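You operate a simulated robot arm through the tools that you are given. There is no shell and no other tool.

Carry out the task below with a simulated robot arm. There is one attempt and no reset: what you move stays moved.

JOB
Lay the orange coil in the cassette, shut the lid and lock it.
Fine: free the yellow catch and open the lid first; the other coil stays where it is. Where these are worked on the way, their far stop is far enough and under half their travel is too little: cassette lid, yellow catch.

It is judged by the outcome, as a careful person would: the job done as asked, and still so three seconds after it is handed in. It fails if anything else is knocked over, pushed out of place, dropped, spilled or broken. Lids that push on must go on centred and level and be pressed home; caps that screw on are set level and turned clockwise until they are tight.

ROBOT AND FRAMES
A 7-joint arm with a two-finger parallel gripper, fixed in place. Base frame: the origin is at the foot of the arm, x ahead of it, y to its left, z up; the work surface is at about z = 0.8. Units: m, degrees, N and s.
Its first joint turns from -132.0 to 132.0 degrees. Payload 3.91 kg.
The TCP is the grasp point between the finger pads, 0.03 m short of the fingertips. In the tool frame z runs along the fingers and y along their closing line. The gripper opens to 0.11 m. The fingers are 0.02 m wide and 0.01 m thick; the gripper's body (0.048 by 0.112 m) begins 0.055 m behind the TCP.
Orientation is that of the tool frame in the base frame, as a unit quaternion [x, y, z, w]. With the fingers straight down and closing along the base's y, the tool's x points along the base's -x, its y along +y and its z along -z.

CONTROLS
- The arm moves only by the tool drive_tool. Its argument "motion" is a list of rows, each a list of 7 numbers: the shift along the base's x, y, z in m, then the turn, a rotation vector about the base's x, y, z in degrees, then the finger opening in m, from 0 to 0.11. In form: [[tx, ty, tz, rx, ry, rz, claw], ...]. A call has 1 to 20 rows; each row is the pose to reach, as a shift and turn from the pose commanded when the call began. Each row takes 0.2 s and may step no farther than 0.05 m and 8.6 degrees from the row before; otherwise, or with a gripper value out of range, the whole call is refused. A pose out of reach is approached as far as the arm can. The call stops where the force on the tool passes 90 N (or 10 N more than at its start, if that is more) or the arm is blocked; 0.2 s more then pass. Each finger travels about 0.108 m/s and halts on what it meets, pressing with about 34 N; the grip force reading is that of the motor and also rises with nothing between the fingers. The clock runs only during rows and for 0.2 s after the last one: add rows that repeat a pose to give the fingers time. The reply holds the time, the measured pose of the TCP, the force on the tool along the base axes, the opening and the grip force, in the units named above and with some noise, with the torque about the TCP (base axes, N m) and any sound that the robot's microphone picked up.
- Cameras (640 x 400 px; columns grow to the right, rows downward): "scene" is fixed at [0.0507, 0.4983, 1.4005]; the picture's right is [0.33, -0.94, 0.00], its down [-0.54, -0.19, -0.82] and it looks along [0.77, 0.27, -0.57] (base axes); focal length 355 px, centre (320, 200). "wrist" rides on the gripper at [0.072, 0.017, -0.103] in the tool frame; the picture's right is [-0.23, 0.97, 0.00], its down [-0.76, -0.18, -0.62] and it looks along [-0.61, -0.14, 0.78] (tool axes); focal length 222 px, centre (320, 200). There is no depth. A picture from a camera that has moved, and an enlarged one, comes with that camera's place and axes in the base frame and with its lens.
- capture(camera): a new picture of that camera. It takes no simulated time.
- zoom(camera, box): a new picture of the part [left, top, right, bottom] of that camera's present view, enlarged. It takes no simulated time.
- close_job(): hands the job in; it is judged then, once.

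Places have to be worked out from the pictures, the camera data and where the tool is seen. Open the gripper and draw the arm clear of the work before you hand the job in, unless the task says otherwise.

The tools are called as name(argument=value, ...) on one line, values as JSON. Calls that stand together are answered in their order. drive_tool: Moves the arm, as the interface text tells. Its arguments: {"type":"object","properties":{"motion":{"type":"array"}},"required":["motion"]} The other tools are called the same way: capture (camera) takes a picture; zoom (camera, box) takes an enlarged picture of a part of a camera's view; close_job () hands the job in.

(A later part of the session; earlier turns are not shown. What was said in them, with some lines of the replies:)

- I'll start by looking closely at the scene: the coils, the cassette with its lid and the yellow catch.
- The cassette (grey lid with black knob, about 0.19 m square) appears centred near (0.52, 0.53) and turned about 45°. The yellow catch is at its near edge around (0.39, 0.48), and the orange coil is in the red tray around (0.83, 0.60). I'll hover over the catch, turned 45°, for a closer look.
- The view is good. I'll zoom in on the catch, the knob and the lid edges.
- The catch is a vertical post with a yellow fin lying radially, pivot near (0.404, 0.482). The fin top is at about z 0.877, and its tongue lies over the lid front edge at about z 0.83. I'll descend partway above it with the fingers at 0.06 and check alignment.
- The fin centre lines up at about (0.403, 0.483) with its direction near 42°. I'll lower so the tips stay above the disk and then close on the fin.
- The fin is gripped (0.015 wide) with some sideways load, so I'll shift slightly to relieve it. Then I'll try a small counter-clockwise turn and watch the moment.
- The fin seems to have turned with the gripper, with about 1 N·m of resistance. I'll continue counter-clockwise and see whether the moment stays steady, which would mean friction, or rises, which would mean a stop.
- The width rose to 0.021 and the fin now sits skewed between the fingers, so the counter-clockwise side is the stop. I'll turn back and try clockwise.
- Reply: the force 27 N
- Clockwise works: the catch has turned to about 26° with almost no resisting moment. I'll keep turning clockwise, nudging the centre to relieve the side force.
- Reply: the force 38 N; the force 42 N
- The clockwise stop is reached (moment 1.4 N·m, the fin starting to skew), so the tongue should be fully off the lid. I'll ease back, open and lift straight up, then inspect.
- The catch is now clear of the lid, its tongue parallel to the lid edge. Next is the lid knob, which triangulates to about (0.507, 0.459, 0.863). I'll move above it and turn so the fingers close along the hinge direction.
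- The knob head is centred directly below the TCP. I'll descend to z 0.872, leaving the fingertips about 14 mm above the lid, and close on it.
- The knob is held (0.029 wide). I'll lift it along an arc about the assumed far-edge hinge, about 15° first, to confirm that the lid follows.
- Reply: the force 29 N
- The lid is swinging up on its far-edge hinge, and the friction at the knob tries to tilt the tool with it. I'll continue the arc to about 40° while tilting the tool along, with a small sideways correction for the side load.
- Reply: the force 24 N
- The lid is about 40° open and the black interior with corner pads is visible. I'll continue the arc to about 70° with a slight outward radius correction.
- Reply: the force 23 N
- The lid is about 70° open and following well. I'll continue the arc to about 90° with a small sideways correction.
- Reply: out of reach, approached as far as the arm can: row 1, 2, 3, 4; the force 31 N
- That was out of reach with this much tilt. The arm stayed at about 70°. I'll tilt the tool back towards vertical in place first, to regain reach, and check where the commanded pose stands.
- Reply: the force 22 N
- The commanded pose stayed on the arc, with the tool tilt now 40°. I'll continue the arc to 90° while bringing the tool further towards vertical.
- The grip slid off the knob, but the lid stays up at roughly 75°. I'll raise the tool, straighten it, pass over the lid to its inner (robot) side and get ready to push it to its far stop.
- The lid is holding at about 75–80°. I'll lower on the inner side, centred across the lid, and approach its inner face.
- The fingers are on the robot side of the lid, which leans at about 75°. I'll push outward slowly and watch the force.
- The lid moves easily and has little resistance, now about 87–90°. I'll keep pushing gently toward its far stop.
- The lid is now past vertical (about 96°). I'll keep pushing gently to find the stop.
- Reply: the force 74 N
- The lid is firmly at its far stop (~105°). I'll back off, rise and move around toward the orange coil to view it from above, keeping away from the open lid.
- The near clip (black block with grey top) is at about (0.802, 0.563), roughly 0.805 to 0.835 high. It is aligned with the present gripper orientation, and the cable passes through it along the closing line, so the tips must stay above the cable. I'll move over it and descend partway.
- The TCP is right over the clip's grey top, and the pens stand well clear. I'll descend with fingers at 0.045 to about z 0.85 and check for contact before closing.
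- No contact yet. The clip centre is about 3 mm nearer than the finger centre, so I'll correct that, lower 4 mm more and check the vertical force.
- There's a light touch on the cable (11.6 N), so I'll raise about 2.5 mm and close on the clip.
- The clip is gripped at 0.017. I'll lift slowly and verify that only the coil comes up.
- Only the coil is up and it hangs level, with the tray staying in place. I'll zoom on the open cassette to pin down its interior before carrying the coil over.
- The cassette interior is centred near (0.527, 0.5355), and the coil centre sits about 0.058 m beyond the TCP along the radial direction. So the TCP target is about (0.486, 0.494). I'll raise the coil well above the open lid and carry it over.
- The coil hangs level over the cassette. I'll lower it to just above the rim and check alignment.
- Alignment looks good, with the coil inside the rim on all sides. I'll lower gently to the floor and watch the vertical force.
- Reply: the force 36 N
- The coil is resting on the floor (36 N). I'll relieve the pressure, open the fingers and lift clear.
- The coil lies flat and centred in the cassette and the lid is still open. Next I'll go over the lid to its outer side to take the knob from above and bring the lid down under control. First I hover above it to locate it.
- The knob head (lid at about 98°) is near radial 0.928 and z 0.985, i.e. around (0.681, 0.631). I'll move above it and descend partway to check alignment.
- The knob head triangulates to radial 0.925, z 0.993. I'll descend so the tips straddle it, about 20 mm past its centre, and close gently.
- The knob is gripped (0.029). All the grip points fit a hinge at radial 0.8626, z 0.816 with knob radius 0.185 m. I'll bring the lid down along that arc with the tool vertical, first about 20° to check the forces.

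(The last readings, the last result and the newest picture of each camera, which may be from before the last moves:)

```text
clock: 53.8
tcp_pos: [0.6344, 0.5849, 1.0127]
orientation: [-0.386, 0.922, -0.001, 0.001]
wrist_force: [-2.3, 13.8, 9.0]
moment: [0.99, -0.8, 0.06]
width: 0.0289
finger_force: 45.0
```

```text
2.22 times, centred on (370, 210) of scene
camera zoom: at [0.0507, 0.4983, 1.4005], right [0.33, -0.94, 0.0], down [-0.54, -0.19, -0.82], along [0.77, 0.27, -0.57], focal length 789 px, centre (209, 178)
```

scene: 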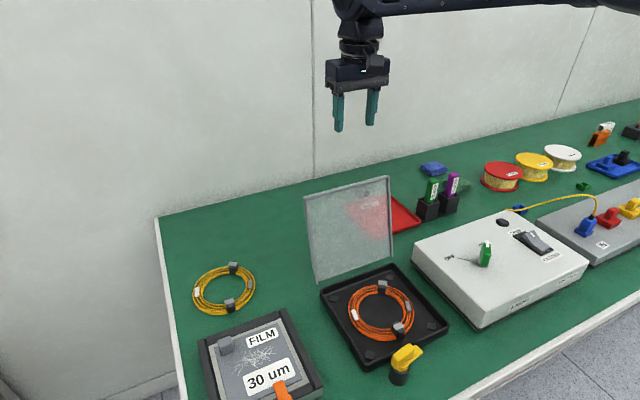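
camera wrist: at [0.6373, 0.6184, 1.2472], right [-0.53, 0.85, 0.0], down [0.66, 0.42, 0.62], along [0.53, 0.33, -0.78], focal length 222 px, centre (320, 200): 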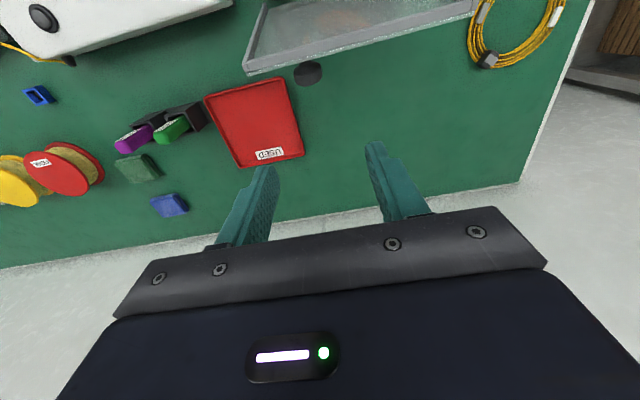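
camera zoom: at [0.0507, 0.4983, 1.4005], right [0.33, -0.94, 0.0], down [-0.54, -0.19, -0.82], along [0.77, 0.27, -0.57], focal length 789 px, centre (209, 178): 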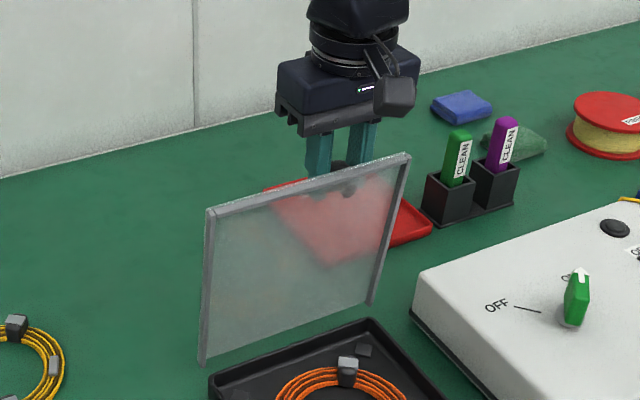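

The lid follows with modest forces. I'll continue the arc down to about 45° with a small side correction.

drive_tool(motion=[[-0.0121, -0.0108, 0.0003, 0, 0, 0, 0.0], [-0.0233, -0.0222, -0.0018, 0, 0, 0, 0.0], [-0.0344, -0.0335, -0.0053, 0, 0, 0, 0.0], [-0.0452, -0.0444, -0.0102, 0, 0, 0, 0.0], [-0.0557, -0.0551, -0.0164, 0, 0, 0, 0.0], [-0.0658, -0.0653, -0.0239, 0, 0, 0, 0.0]])

zoom(camera="scene", box=[290, 180, 470, 360])

capture(camera="wrist")

```text
clock: 55.2
tcp_pos: [0.5691, 0.5195, 0.9879]
orientation: [-0.384, 0.923, 0.0, 0.0]
wrist_force: [5.7, 2.9, 5.7]
moment: [1.08, -0.85, -0.16]
width: 0.0289
finger_force: 44.8
```

```text
2.22 times, centred on (380, 270) of scene
camera zoom: at [0.0507, 0.4983, 1.4005], right [0.33, -0.94, 0.0], down [-0.54, -0.19, -0.82], along [0.77, 0.27, -0.57], focal length 789 px, centre (187, 44)
```

zoom: 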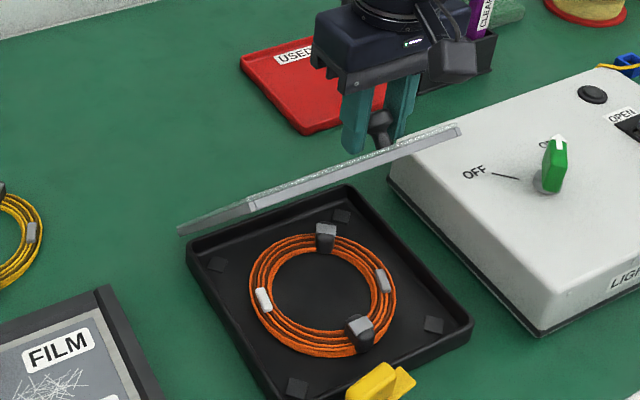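

```text
taken
camera wrist: at [0.5067, 0.481, 1.0905], right [-0.53, 0.85, 0.0], down [0.66, 0.42, 0.62], along [0.53, 0.33, -0.78], focal length 222 px, centre (320, 200)
```

wrist: 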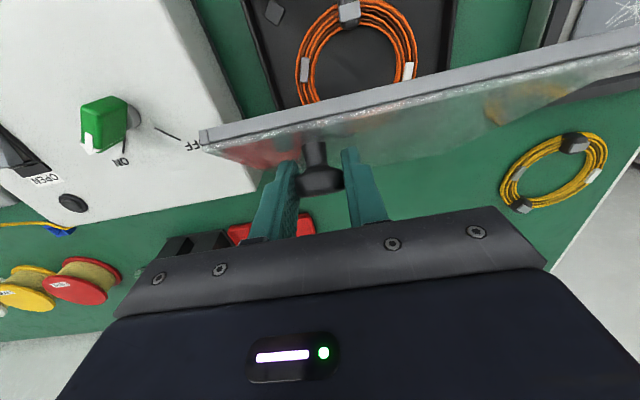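

Good, the lid is at about 45° and under control. I'll continue down to about 10° and check that the lid lines up over the base.

drive_tool(motion=[[-0.0096, -0.0098, -0.0086, 0, 0, 0, 0.0], [-0.0186, -0.0189, -0.0185, 0, 0, 0, 0.0], [-0.027, -0.0273, -0.0294, 0, 0, 0, 0.0], [-0.0346, -0.0351, -0.0413, 0, 0, 0, 0.0], [-0.0416, -0.0422, -0.0542, 0, 0, 0, 0.0], [-0.0477, -0.0483, -0.0678, 0, 0, 0, 0.0], [-0.0529, -0.0536, -0.0822, 0, 0, 0, 0.0]])

zoom(camera="scene", box=[290, 220, 470, 400])

```text
clock: 56.8
tcp_pos: [0.5159, 0.4672, 0.9034]
orientation: [-0.386, 0.923, 0.0, 0.001]
wrist_force: [4.6, 7.5, 4.4]
moment: [0.9, -0.8, 0.08]
width: 0.0288
finger_force: 45.0
```

```text
2.22 times, centred on (380, 310) of scene
camera zoom: at [0.0507, 0.4983, 1.4005], right [0.33, -0.94, 0.0], down [-0.54, -0.19, -0.82], along [0.77, 0.27, -0.57], focal length 789 px, centre (187, -44)
```

zoom: 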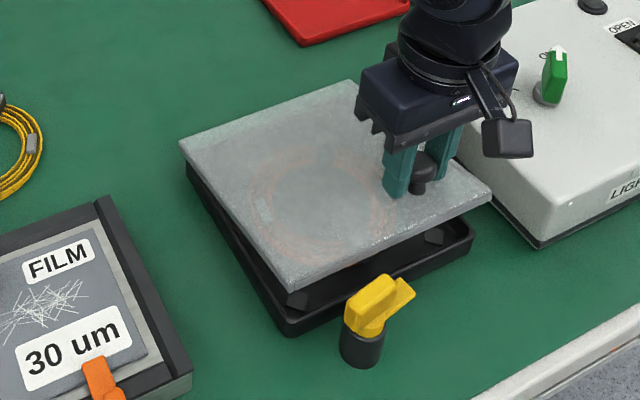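

drive_tool(motion=[[-0.0027, -0.0028, -0.0089, 0, 0, 0, 0.0], [-0.0051, -0.0052, -0.018, 0, 0, 0, 0.0], [-0.0069, -0.007, -0.0257, 0, 0, 0, 0.0], [-0.0078, -0.008, -0.0305, 0, 0, 0, 0.0]])

zoom(camera="scene", box=[290, 220, 470, 400])

```text
clock: 57.8
tcp_pos: [0.5078, 0.4579, 0.8743]
orientation: [-0.385, 0.923, 0.0, 0.001]
wrist_force: [1.8, 13.8, 3.5]
moment: [0.95, -0.77, -0.01]
width: 0.0288
finger_force: 45.5
```

```text
2.22 times, centred on (380, 310) of scene
camera zoom: at [0.0507, 0.4983, 1.4005], right [0.33, -0.94, 0.0], down [-0.54, -0.19, -0.82], along [0.77, 0.27, -0.57], focal length 789 px, centre (187, -44)
```

zoom: 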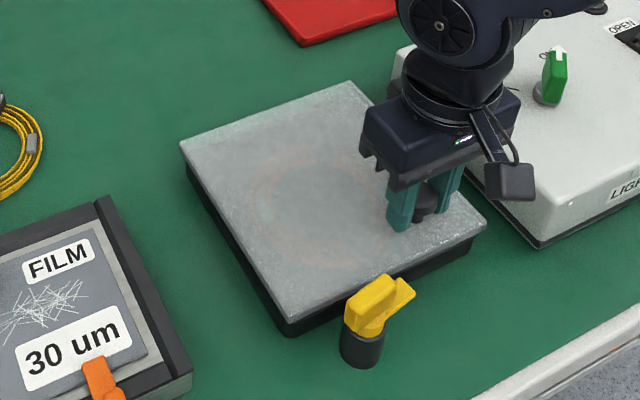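

The lid's front edge still appears a few millimetres high compared with the first picture. I'll press down in small steps until it seats and the force rises.

drive_tool(motion=[[-0.0003, -0.0003, -0.002, 0, 0, 0, 0.0], [-0.0006, -0.0006, -0.004, 0, 0, 0, 0.0], [-0.0008, -0.0008, -0.006, 0, 0, 0, 0.0]])

zoom(camera="scene", box=[300, 240, 480, 400])

```text
clock: 58.6
tcp_pos: [0.5071, 0.4565, 0.8687]
orientation: [-0.386, 0.923, 0.0, 0.001]
wrist_force: [-11.5, 6.8, 13.3]
moment: [0.67, -0.5, 0.05]
width: 0.0291
finger_force: 44.6
```

```text
2.50 times, centred on (390, 320) of scene
camera zoom: at [0.0507, 0.4983, 1.4005], right [0.33, -0.94, 0.0], down [-0.54, -0.19, -0.82], along [0.77, 0.27, -0.57], focal length 888 px, centre (145, -100)
```

zoom: 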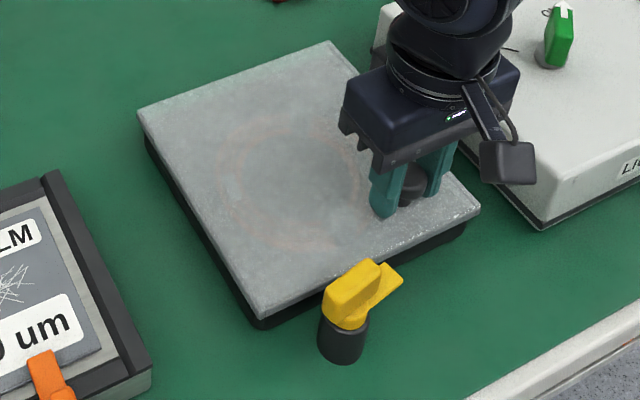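

The lid corners now match the first picture exactly and there is a light seating force, so the lid is shut. I'll open the fingers and lift away.

drive_tool(motion=[[0, 0, -0.0005, 0, 0, 0, 0.015], [0, 0, 0, 0, 0, 0, 0.035], [0, 0, 0, 0, 0, 0, 0.055], [0, 0, 0, 0, 0, 0, 0.06], [0, 0, 0.02, 0, 0, 0, 0.06], [0, 0, 0.06, 0, 0, 0, 0.06], [0, 0, 0.1, 0, 0, 0, 0.06], [-0.02, 0.005, 0.14, 0, 0, 0, 0.06], [-0.04, 0.01, 0.16, 0, 0, 0, 0.06]])

zoom(camera="scene", box=[300, 240, 480, 400])

capture(camera="wrist")

```text
clock: 60.6
tcp_pos: [0.4684, 0.4675, 1.0299]
orientation: [-0.385, 0.923, 0.0, 0.0]
wrist_force: [0.0, 1.0, 0.1]
moment: [0.02, 0.03, 0.02]
width: 0.0597
finger_force: 0.1
```

```text
2.50 times, centred on (390, 320) of scene
camera zoom: at [0.0507, 0.4983, 1.4005], right [0.33, -0.94, 0.0], down [-0.54, -0.19, -0.82], along [0.77, 0.27, -0.57], focal length 888 px, centre (145, -100)
```

zoom: 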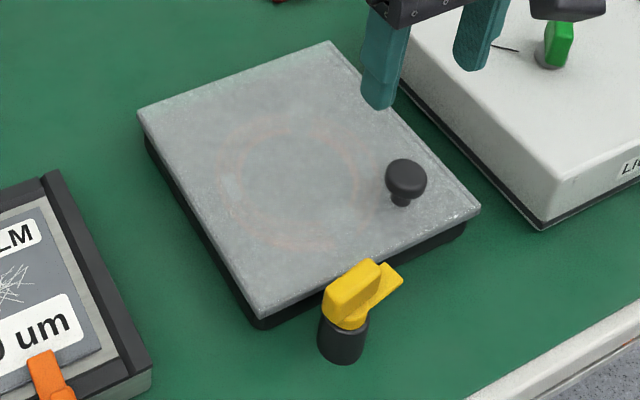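

```text
taken
camera wrist: at [0.4056, 0.4289, 1.1327], right [-0.53, 0.85, 0.0], down [0.66, 0.42, 0.62], along [0.53, 0.33, -0.78], focal length 222 px, centre (320, 200)
```

wrist: 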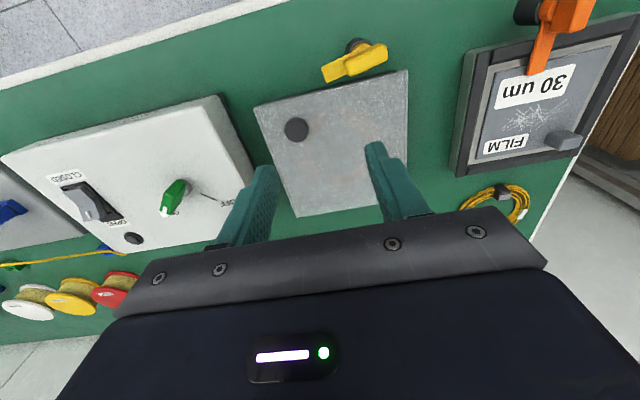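

The lid stays shut. Now I'll go back over the catch, turn the gripper to match the fin (about -43°) and check alignment before gripping it to lock.

drive_tool(motion=[[-0.006, 0.002, 0, 0, 0, -8, 0.05], [-0.012, 0.004, 0, 0, 0, -16, 0.05], [-0.018, 0.005, 0, 0, 0, -24, 0.045], [-0.024, 0.007, 0, 0, 0, -32, 0.045], [-0.03, 0.008, 0, 0, 0, -40, 0.045], [-0.036, 0.01, 0, 0, 0, -48, 0.045], [-0.042, 0.012, 0, 0, 0, -56, 0.045], [-0.048, 0.014, 0, 0, 0, -64, 0.045], [-0.054, 0.016, -0.02, 0, 0, -72, 0.045], [-0.06, 0.017, -0.05, 0, 0, -80, 0.045], [-0.066, 0.018, -0.08, 0, 0, -88, 0.045], [-0.066, 0.018, -0.1, 0, 0, -88, 0.045]])

zoom(camera="wrist", box=[240, 80, 400, 220])

zoom(camera="scene", box=[300, 240, 480, 400])

```text
clock: 63.2
tcp_pos: [0.402, 0.4846, 0.9278]
orientation: [0.364, 0.931, -0.001, 0.001]
wrist_force: [0.7, -0.3, 0.0]
moment: [-0.01, -0.01, -0.01]
width: 0.045
finger_force: 0.1
```

```text
2.86 times, centred on (320, 150) of wrist
camera zoom: at [0.3612, 0.5484, 1.0326], right [0.83, 0.56, 0.0], down [0.44, -0.65, 0.62], along [0.35, -0.52, -0.78], focal length 635 px, centre (320, 343)
```

zoom: 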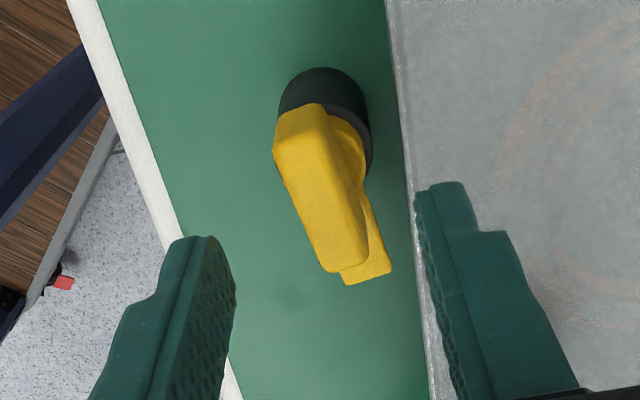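

```text
2.50 times, centred on (390, 320) of scene
camera zoom: at [0.0507, 0.4983, 1.4005], right [0.33, -0.94, 0.0], down [-0.54, -0.19, -0.82], along [0.77, 0.27, -0.57], focal length 888 px, centre (145, -100)
```

zoom: 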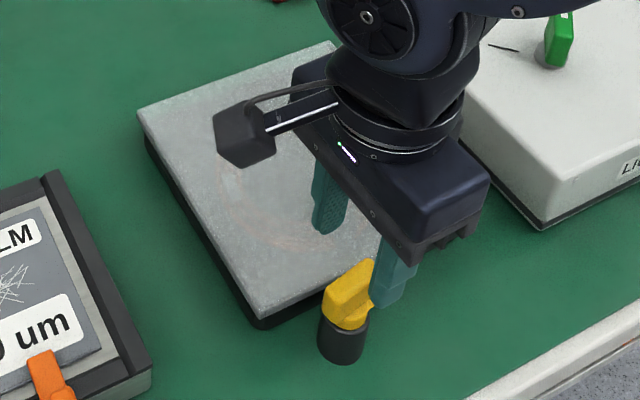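

The fin lies at about -37° and the pivot works out to (0.4065, 0.4846). I'll align over the pivot, descend, and grip the fin.

drive_tool(motion=[[0.0045, 0.0, -0.015, 0, 0, 5, 0.045], [0.0045, 0.0, -0.03, 0, 0, 5, 0.045], [0.0045, 0.0, -0.045, 0, 0, 5, 0.045], [0.0045, 0.0, -0.045, 0, 0, 5, 0.03], [0.0045, 0.0, -0.045, 0, 0, 5, 0.015], [0.0045, 0.0, -0.045, 0, 0, 5, 0.0], [0.0045, 0.0, -0.045, 0, 0, 5, 0.0]])

zoom(camera="wrist", box=[240, 80, 400, 220])

```text
clock: 64.8
tcp_pos: [0.4051, 0.4845, 0.8819]
orientation: [0.323, 0.947, -0.003, 0.001]
wrist_force: [-25.3, -38.2, 5.5]
moment: [-0.57, 0.02, 0.84]
width: 0.0154
finger_force: 45.2
```

```text
2.86 times, centred on (320, 150) of wrist
camera zoom: at [0.3584, 0.5428, 0.9865], right [0.77, 0.63, 0.0], down [0.5, -0.6, 0.63], along [0.39, -0.49, -0.78], focal length 635 px, centre (320, 343)
```

zoom: 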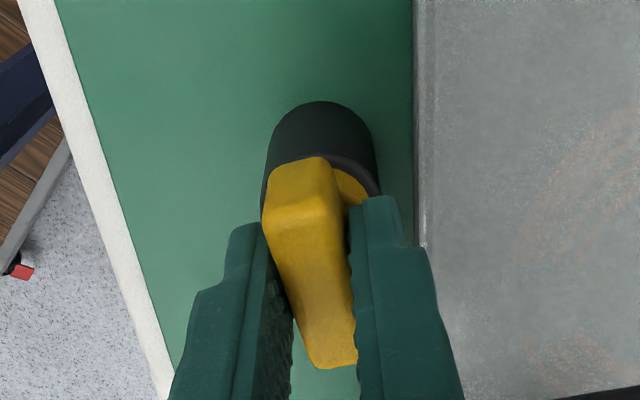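

The fin is gripped. I'll relieve the side load and start turning counter-clockwise to bring the tongue over the lid.

drive_tool(motion=[[-0.0013, -0.0017, 0, 0, 0, 3, 0.0], [-0.0013, -0.0017, 0, 0, 0, 9, 0.0], [-0.0013, -0.0017, 0, 0, 0, 15, 0.0], [-0.0013, -0.0017, 0, 0, 0, 21, 0.0], [-0.0013, -0.0017, 0, 0, 0, 27, 0.0]])

zoom(camera="wrist", box=[240, 80, 400, 220])

```text
clock: 66.0
tcp_pos: [0.4044, 0.4834, 0.8836]
orientation: [0.093, 0.996, -0.001, 0.001]
wrist_force: [-23.0, -24.3, -25.8]
moment: [0.0, 0.81, -0.06]
width: 0.0152
finger_force: 45.0
```

```text
2.86 times, centred on (320, 150) of wrist
camera zoom: at [0.3374, 0.5143, 0.9876], right [0.4, 0.92, 0.0], down [0.72, -0.31, 0.62], along [0.57, -0.25, -0.78], focal length 635 px, centre (320, 343)
```

zoom: 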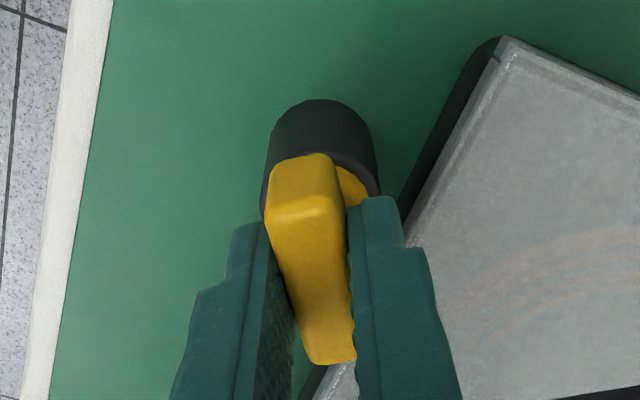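

drive_tool(motion=[[-0.001, -0.0012, -0.001, 0, 0, 6, 0.0], [-0.001, -0.0012, -0.001, 0, 0, 12, 0.0], [-0.001, -0.0012, -0.001, 0, 0, 18, 0.0], [-0.001, -0.0012, -0.001, 0, 0, 24, 0.0], [-0.001, -0.0012, -0.001, 0, 0, 30, 0.0]])

zoom(camera="wrist", box=[240, 80, 400, 220])

```text
clock: 67.2
tcp_pos: [0.4044, 0.4824, 0.8825]
orientation: [-0.168, 0.986, 0.002, 0.001]
wrist_force: [-6.7, -17.3, -4.6]
moment: [-0.27, -0.4, -0.06]
width: 0.0148
finger_force: 45.1
```

```text
2.86 times, centred on (320, 150) of wrist
camera zoom: at [0.3314, 0.4757, 0.9876], right [-0.11, 0.99, 0.0], down [0.78, 0.08, 0.62], along [0.62, 0.07, -0.78], focal length 635 px, centre (320, 343)
```

zoom: 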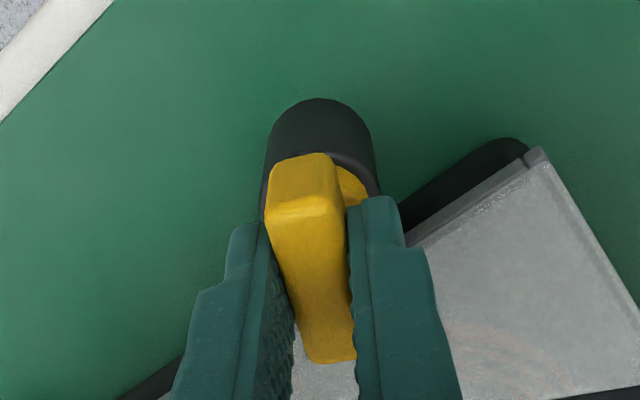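

Turning freely, with the tool now at about 19°. I'll continue to the locking stop and watch for the moment to rise.

drive_tool(motion=[[0, -0.0007, 0, 0, 0, 6, 0.0], [0, -0.0007, 0, 0, 0, 12, 0.0], [0, -0.0007, 0, 0, 0, 18, 0.0], [0, -0.0007, 0, 0, 0, 24, 0.0], [0, -0.0007, 0, 0, 0, 28, 0.0]])

zoom(camera="wrist", box=[240, 80, 400, 220])

```text
clock: 68.4
tcp_pos: [0.4046, 0.4816, 0.8835]
orientation: [-0.401, 0.916, 0.0, 0.001]
wrist_force: [3.6, -6.2, 4.5]
moment: [-0.31, 0.11, -1.15]
width: 0.0154
finger_force: 44.4
```

```text
2.86 times, centred on (320, 150) of wrist
camera zoom: at [0.3441, 0.4419, 0.9876], right [-0.56, 0.83, 0.0], down [0.65, 0.44, 0.62], along [0.52, 0.35, -0.78], focal length 635 px, centre (320, 343)
```

zoom: 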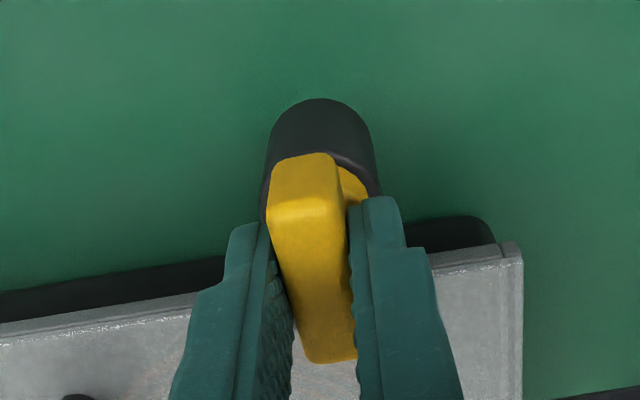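

The moment has risen to -1.15 N·m, so the locking stop is reached. I'll press a few degrees further to be sure, ease back, release and lift.

drive_tool(motion=[[0, 0, 0, 0, 0, 4, 0.0], [0, 0, 0, 0, 0, 4, 0.0], [0, 0, 0, 0, 0, 1, 0.0], [0, 0, 0, 0, 0, 0, 0.02], [0, 0, 0, 0, 0, 0, 0.035], [0, 0, 0, 0, 0, 0, 0.045], [0, 0, 0, 0, 0, 0, 0.045], [0, 0, 0.03, 0, 0, 0, 0.045], [0, 0, 0.07, 0, 0, 0, 0.045], [0, 0, 0.11, 0, 0, 0, 0.045], [0, 0, 0.15, 0, 0, 0, 0.045]])

zoom(camera="wrist", box=[220, 40, 420, 220])

zoom(camera="scene", box=[300, 240, 480, 400])

capture(camera="scene")

```text
clock: 70.8
tcp_pos: [0.4042, 0.4823, 1.0297]
orientation: [-0.401, 0.916, 0.0, 0.0]
wrist_force: [0.5, -0.6, -0.6]
moment: [-0.03, 0.02, 0.0]
width: 0.0449
finger_force: 0.0
```

```text
2.22 times, centred on (320, 130) of wrist
camera zoom: at [0.344, 0.4419, 1.1349], right [-0.56, 0.83, 0.0], down [0.65, 0.44, 0.62], along [0.52, 0.35, -0.78], focal length 494 px, centre (320, 356)
```

zoom: 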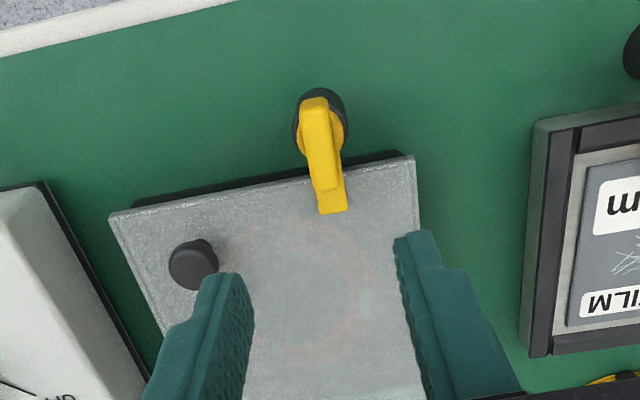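

```text
2.50 times, centred on (390, 320) of scene
camera zoom: at [0.0507, 0.4983, 1.4005], right [0.33, -0.94, 0.0], down [-0.54, -0.19, -0.82], along [0.77, 0.27, -0.57], focal length 888 px, centre (145, -100)
```

zoom: 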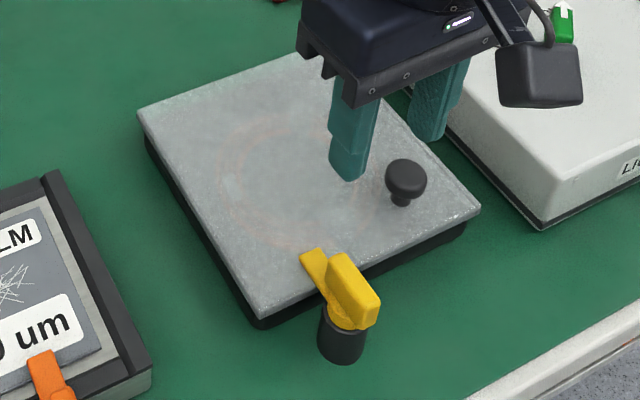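

```text
taken
```

scene: 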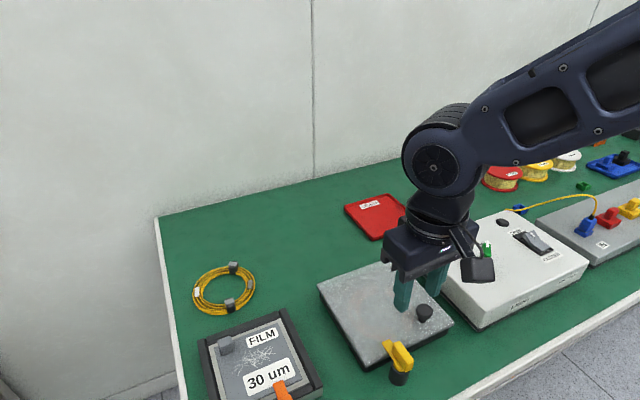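

The catch tongue is back over the lid, exactly as in the first picture, and the coil shows faintly through the shut lid. I'll open the gripper and draw the arm up and away, then take a last look.

drive_tool(motion=[[0, 0, 0.04, 0, 0, 0, 0.06], [0, 0, 0.08, 0, 0, 0, 0.08], [0, 0, 0.12, 0, 0, 0, 0.1], [-0.015, 0.02, 0.16, 0, 0, 0, 0.11], [-0.04, 0.05, 0.18, 0, 0, 0, 0.11], [-0.065, 0.08, 0.19, 0, 0, 0, 0.11], [-0.09, 0.11, 0.19, 0, 0, 0, 0.11], [-0.115, 0.14, 0.19, 0, 0, 0, 0.11]])

capture(camera="scene")

zoom(camera="scene", box=[300, 160, 640, 400])

```text
clock: 72.6
tcp_pos: [0.2899, 0.619, 1.2232]
orientation: [-0.401, 0.916, 0.0, 0.001]
wrist_force: [0.4, -0.7, -0.1]
moment: [0.04, 0.03, 0.01]
width: 0.1103
finger_force: 0.1
```

```text
taken
```

scene: 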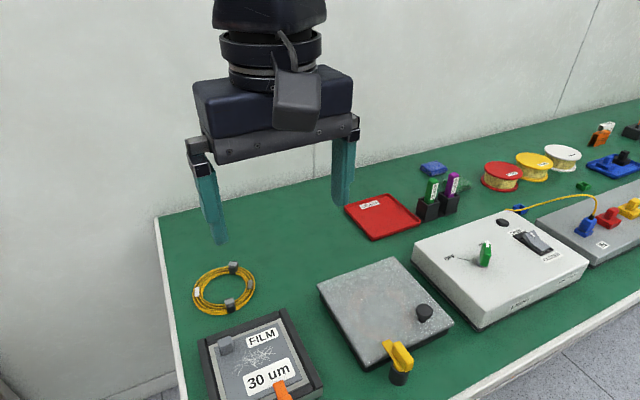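

```text
1.67 times, centred on (470, 280) of scene
camera zoom: at [0.0507, 0.4983, 1.4005], right [0.33, -0.94, 0.0], down [-0.54, -0.19, -0.82], along [0.77, 0.27, -0.57], focal length 592 px, centre (70, 67)
```

zoom: 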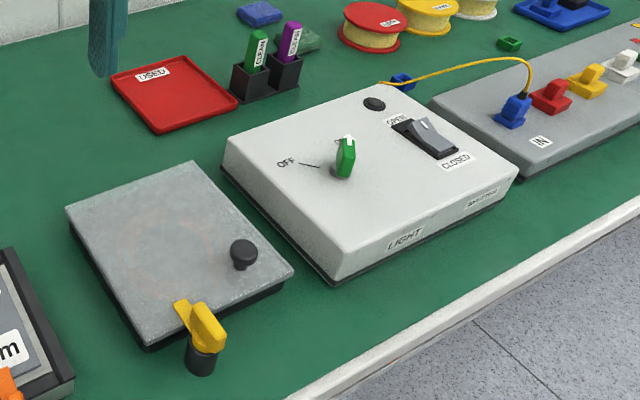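

Everything is in place: the orange coil is in the shut cassette, the yellow catch is locked over the lid, and the yellow coil, tray and other items look unmoved. The gripper is open and clear, so I'm handing the job in.

close_job()

```text
The job is handed in.
```

The orange coil is lying flat and centred in the cassette, the lid is shut, and the yellow catch is turned back to its locking stop over the lid. I handed the job in after a last picture check.

- **Catch:** it turned clockwise to its far stop to free the lid. Afterwards it turned back counter-clockwise until it stopped again, matching the first picture.
- **Lid:** my grip slid off the knob once on the way up, at about 75°, but the lid held there. I pushed it to its far stop from the inside, then later brought it down by the knob without letting it drop.
- **Other items:** the yellow coil, red tray, pens, light box and film cassette look unmoved. The gripper is open and the arm is clear of the work.
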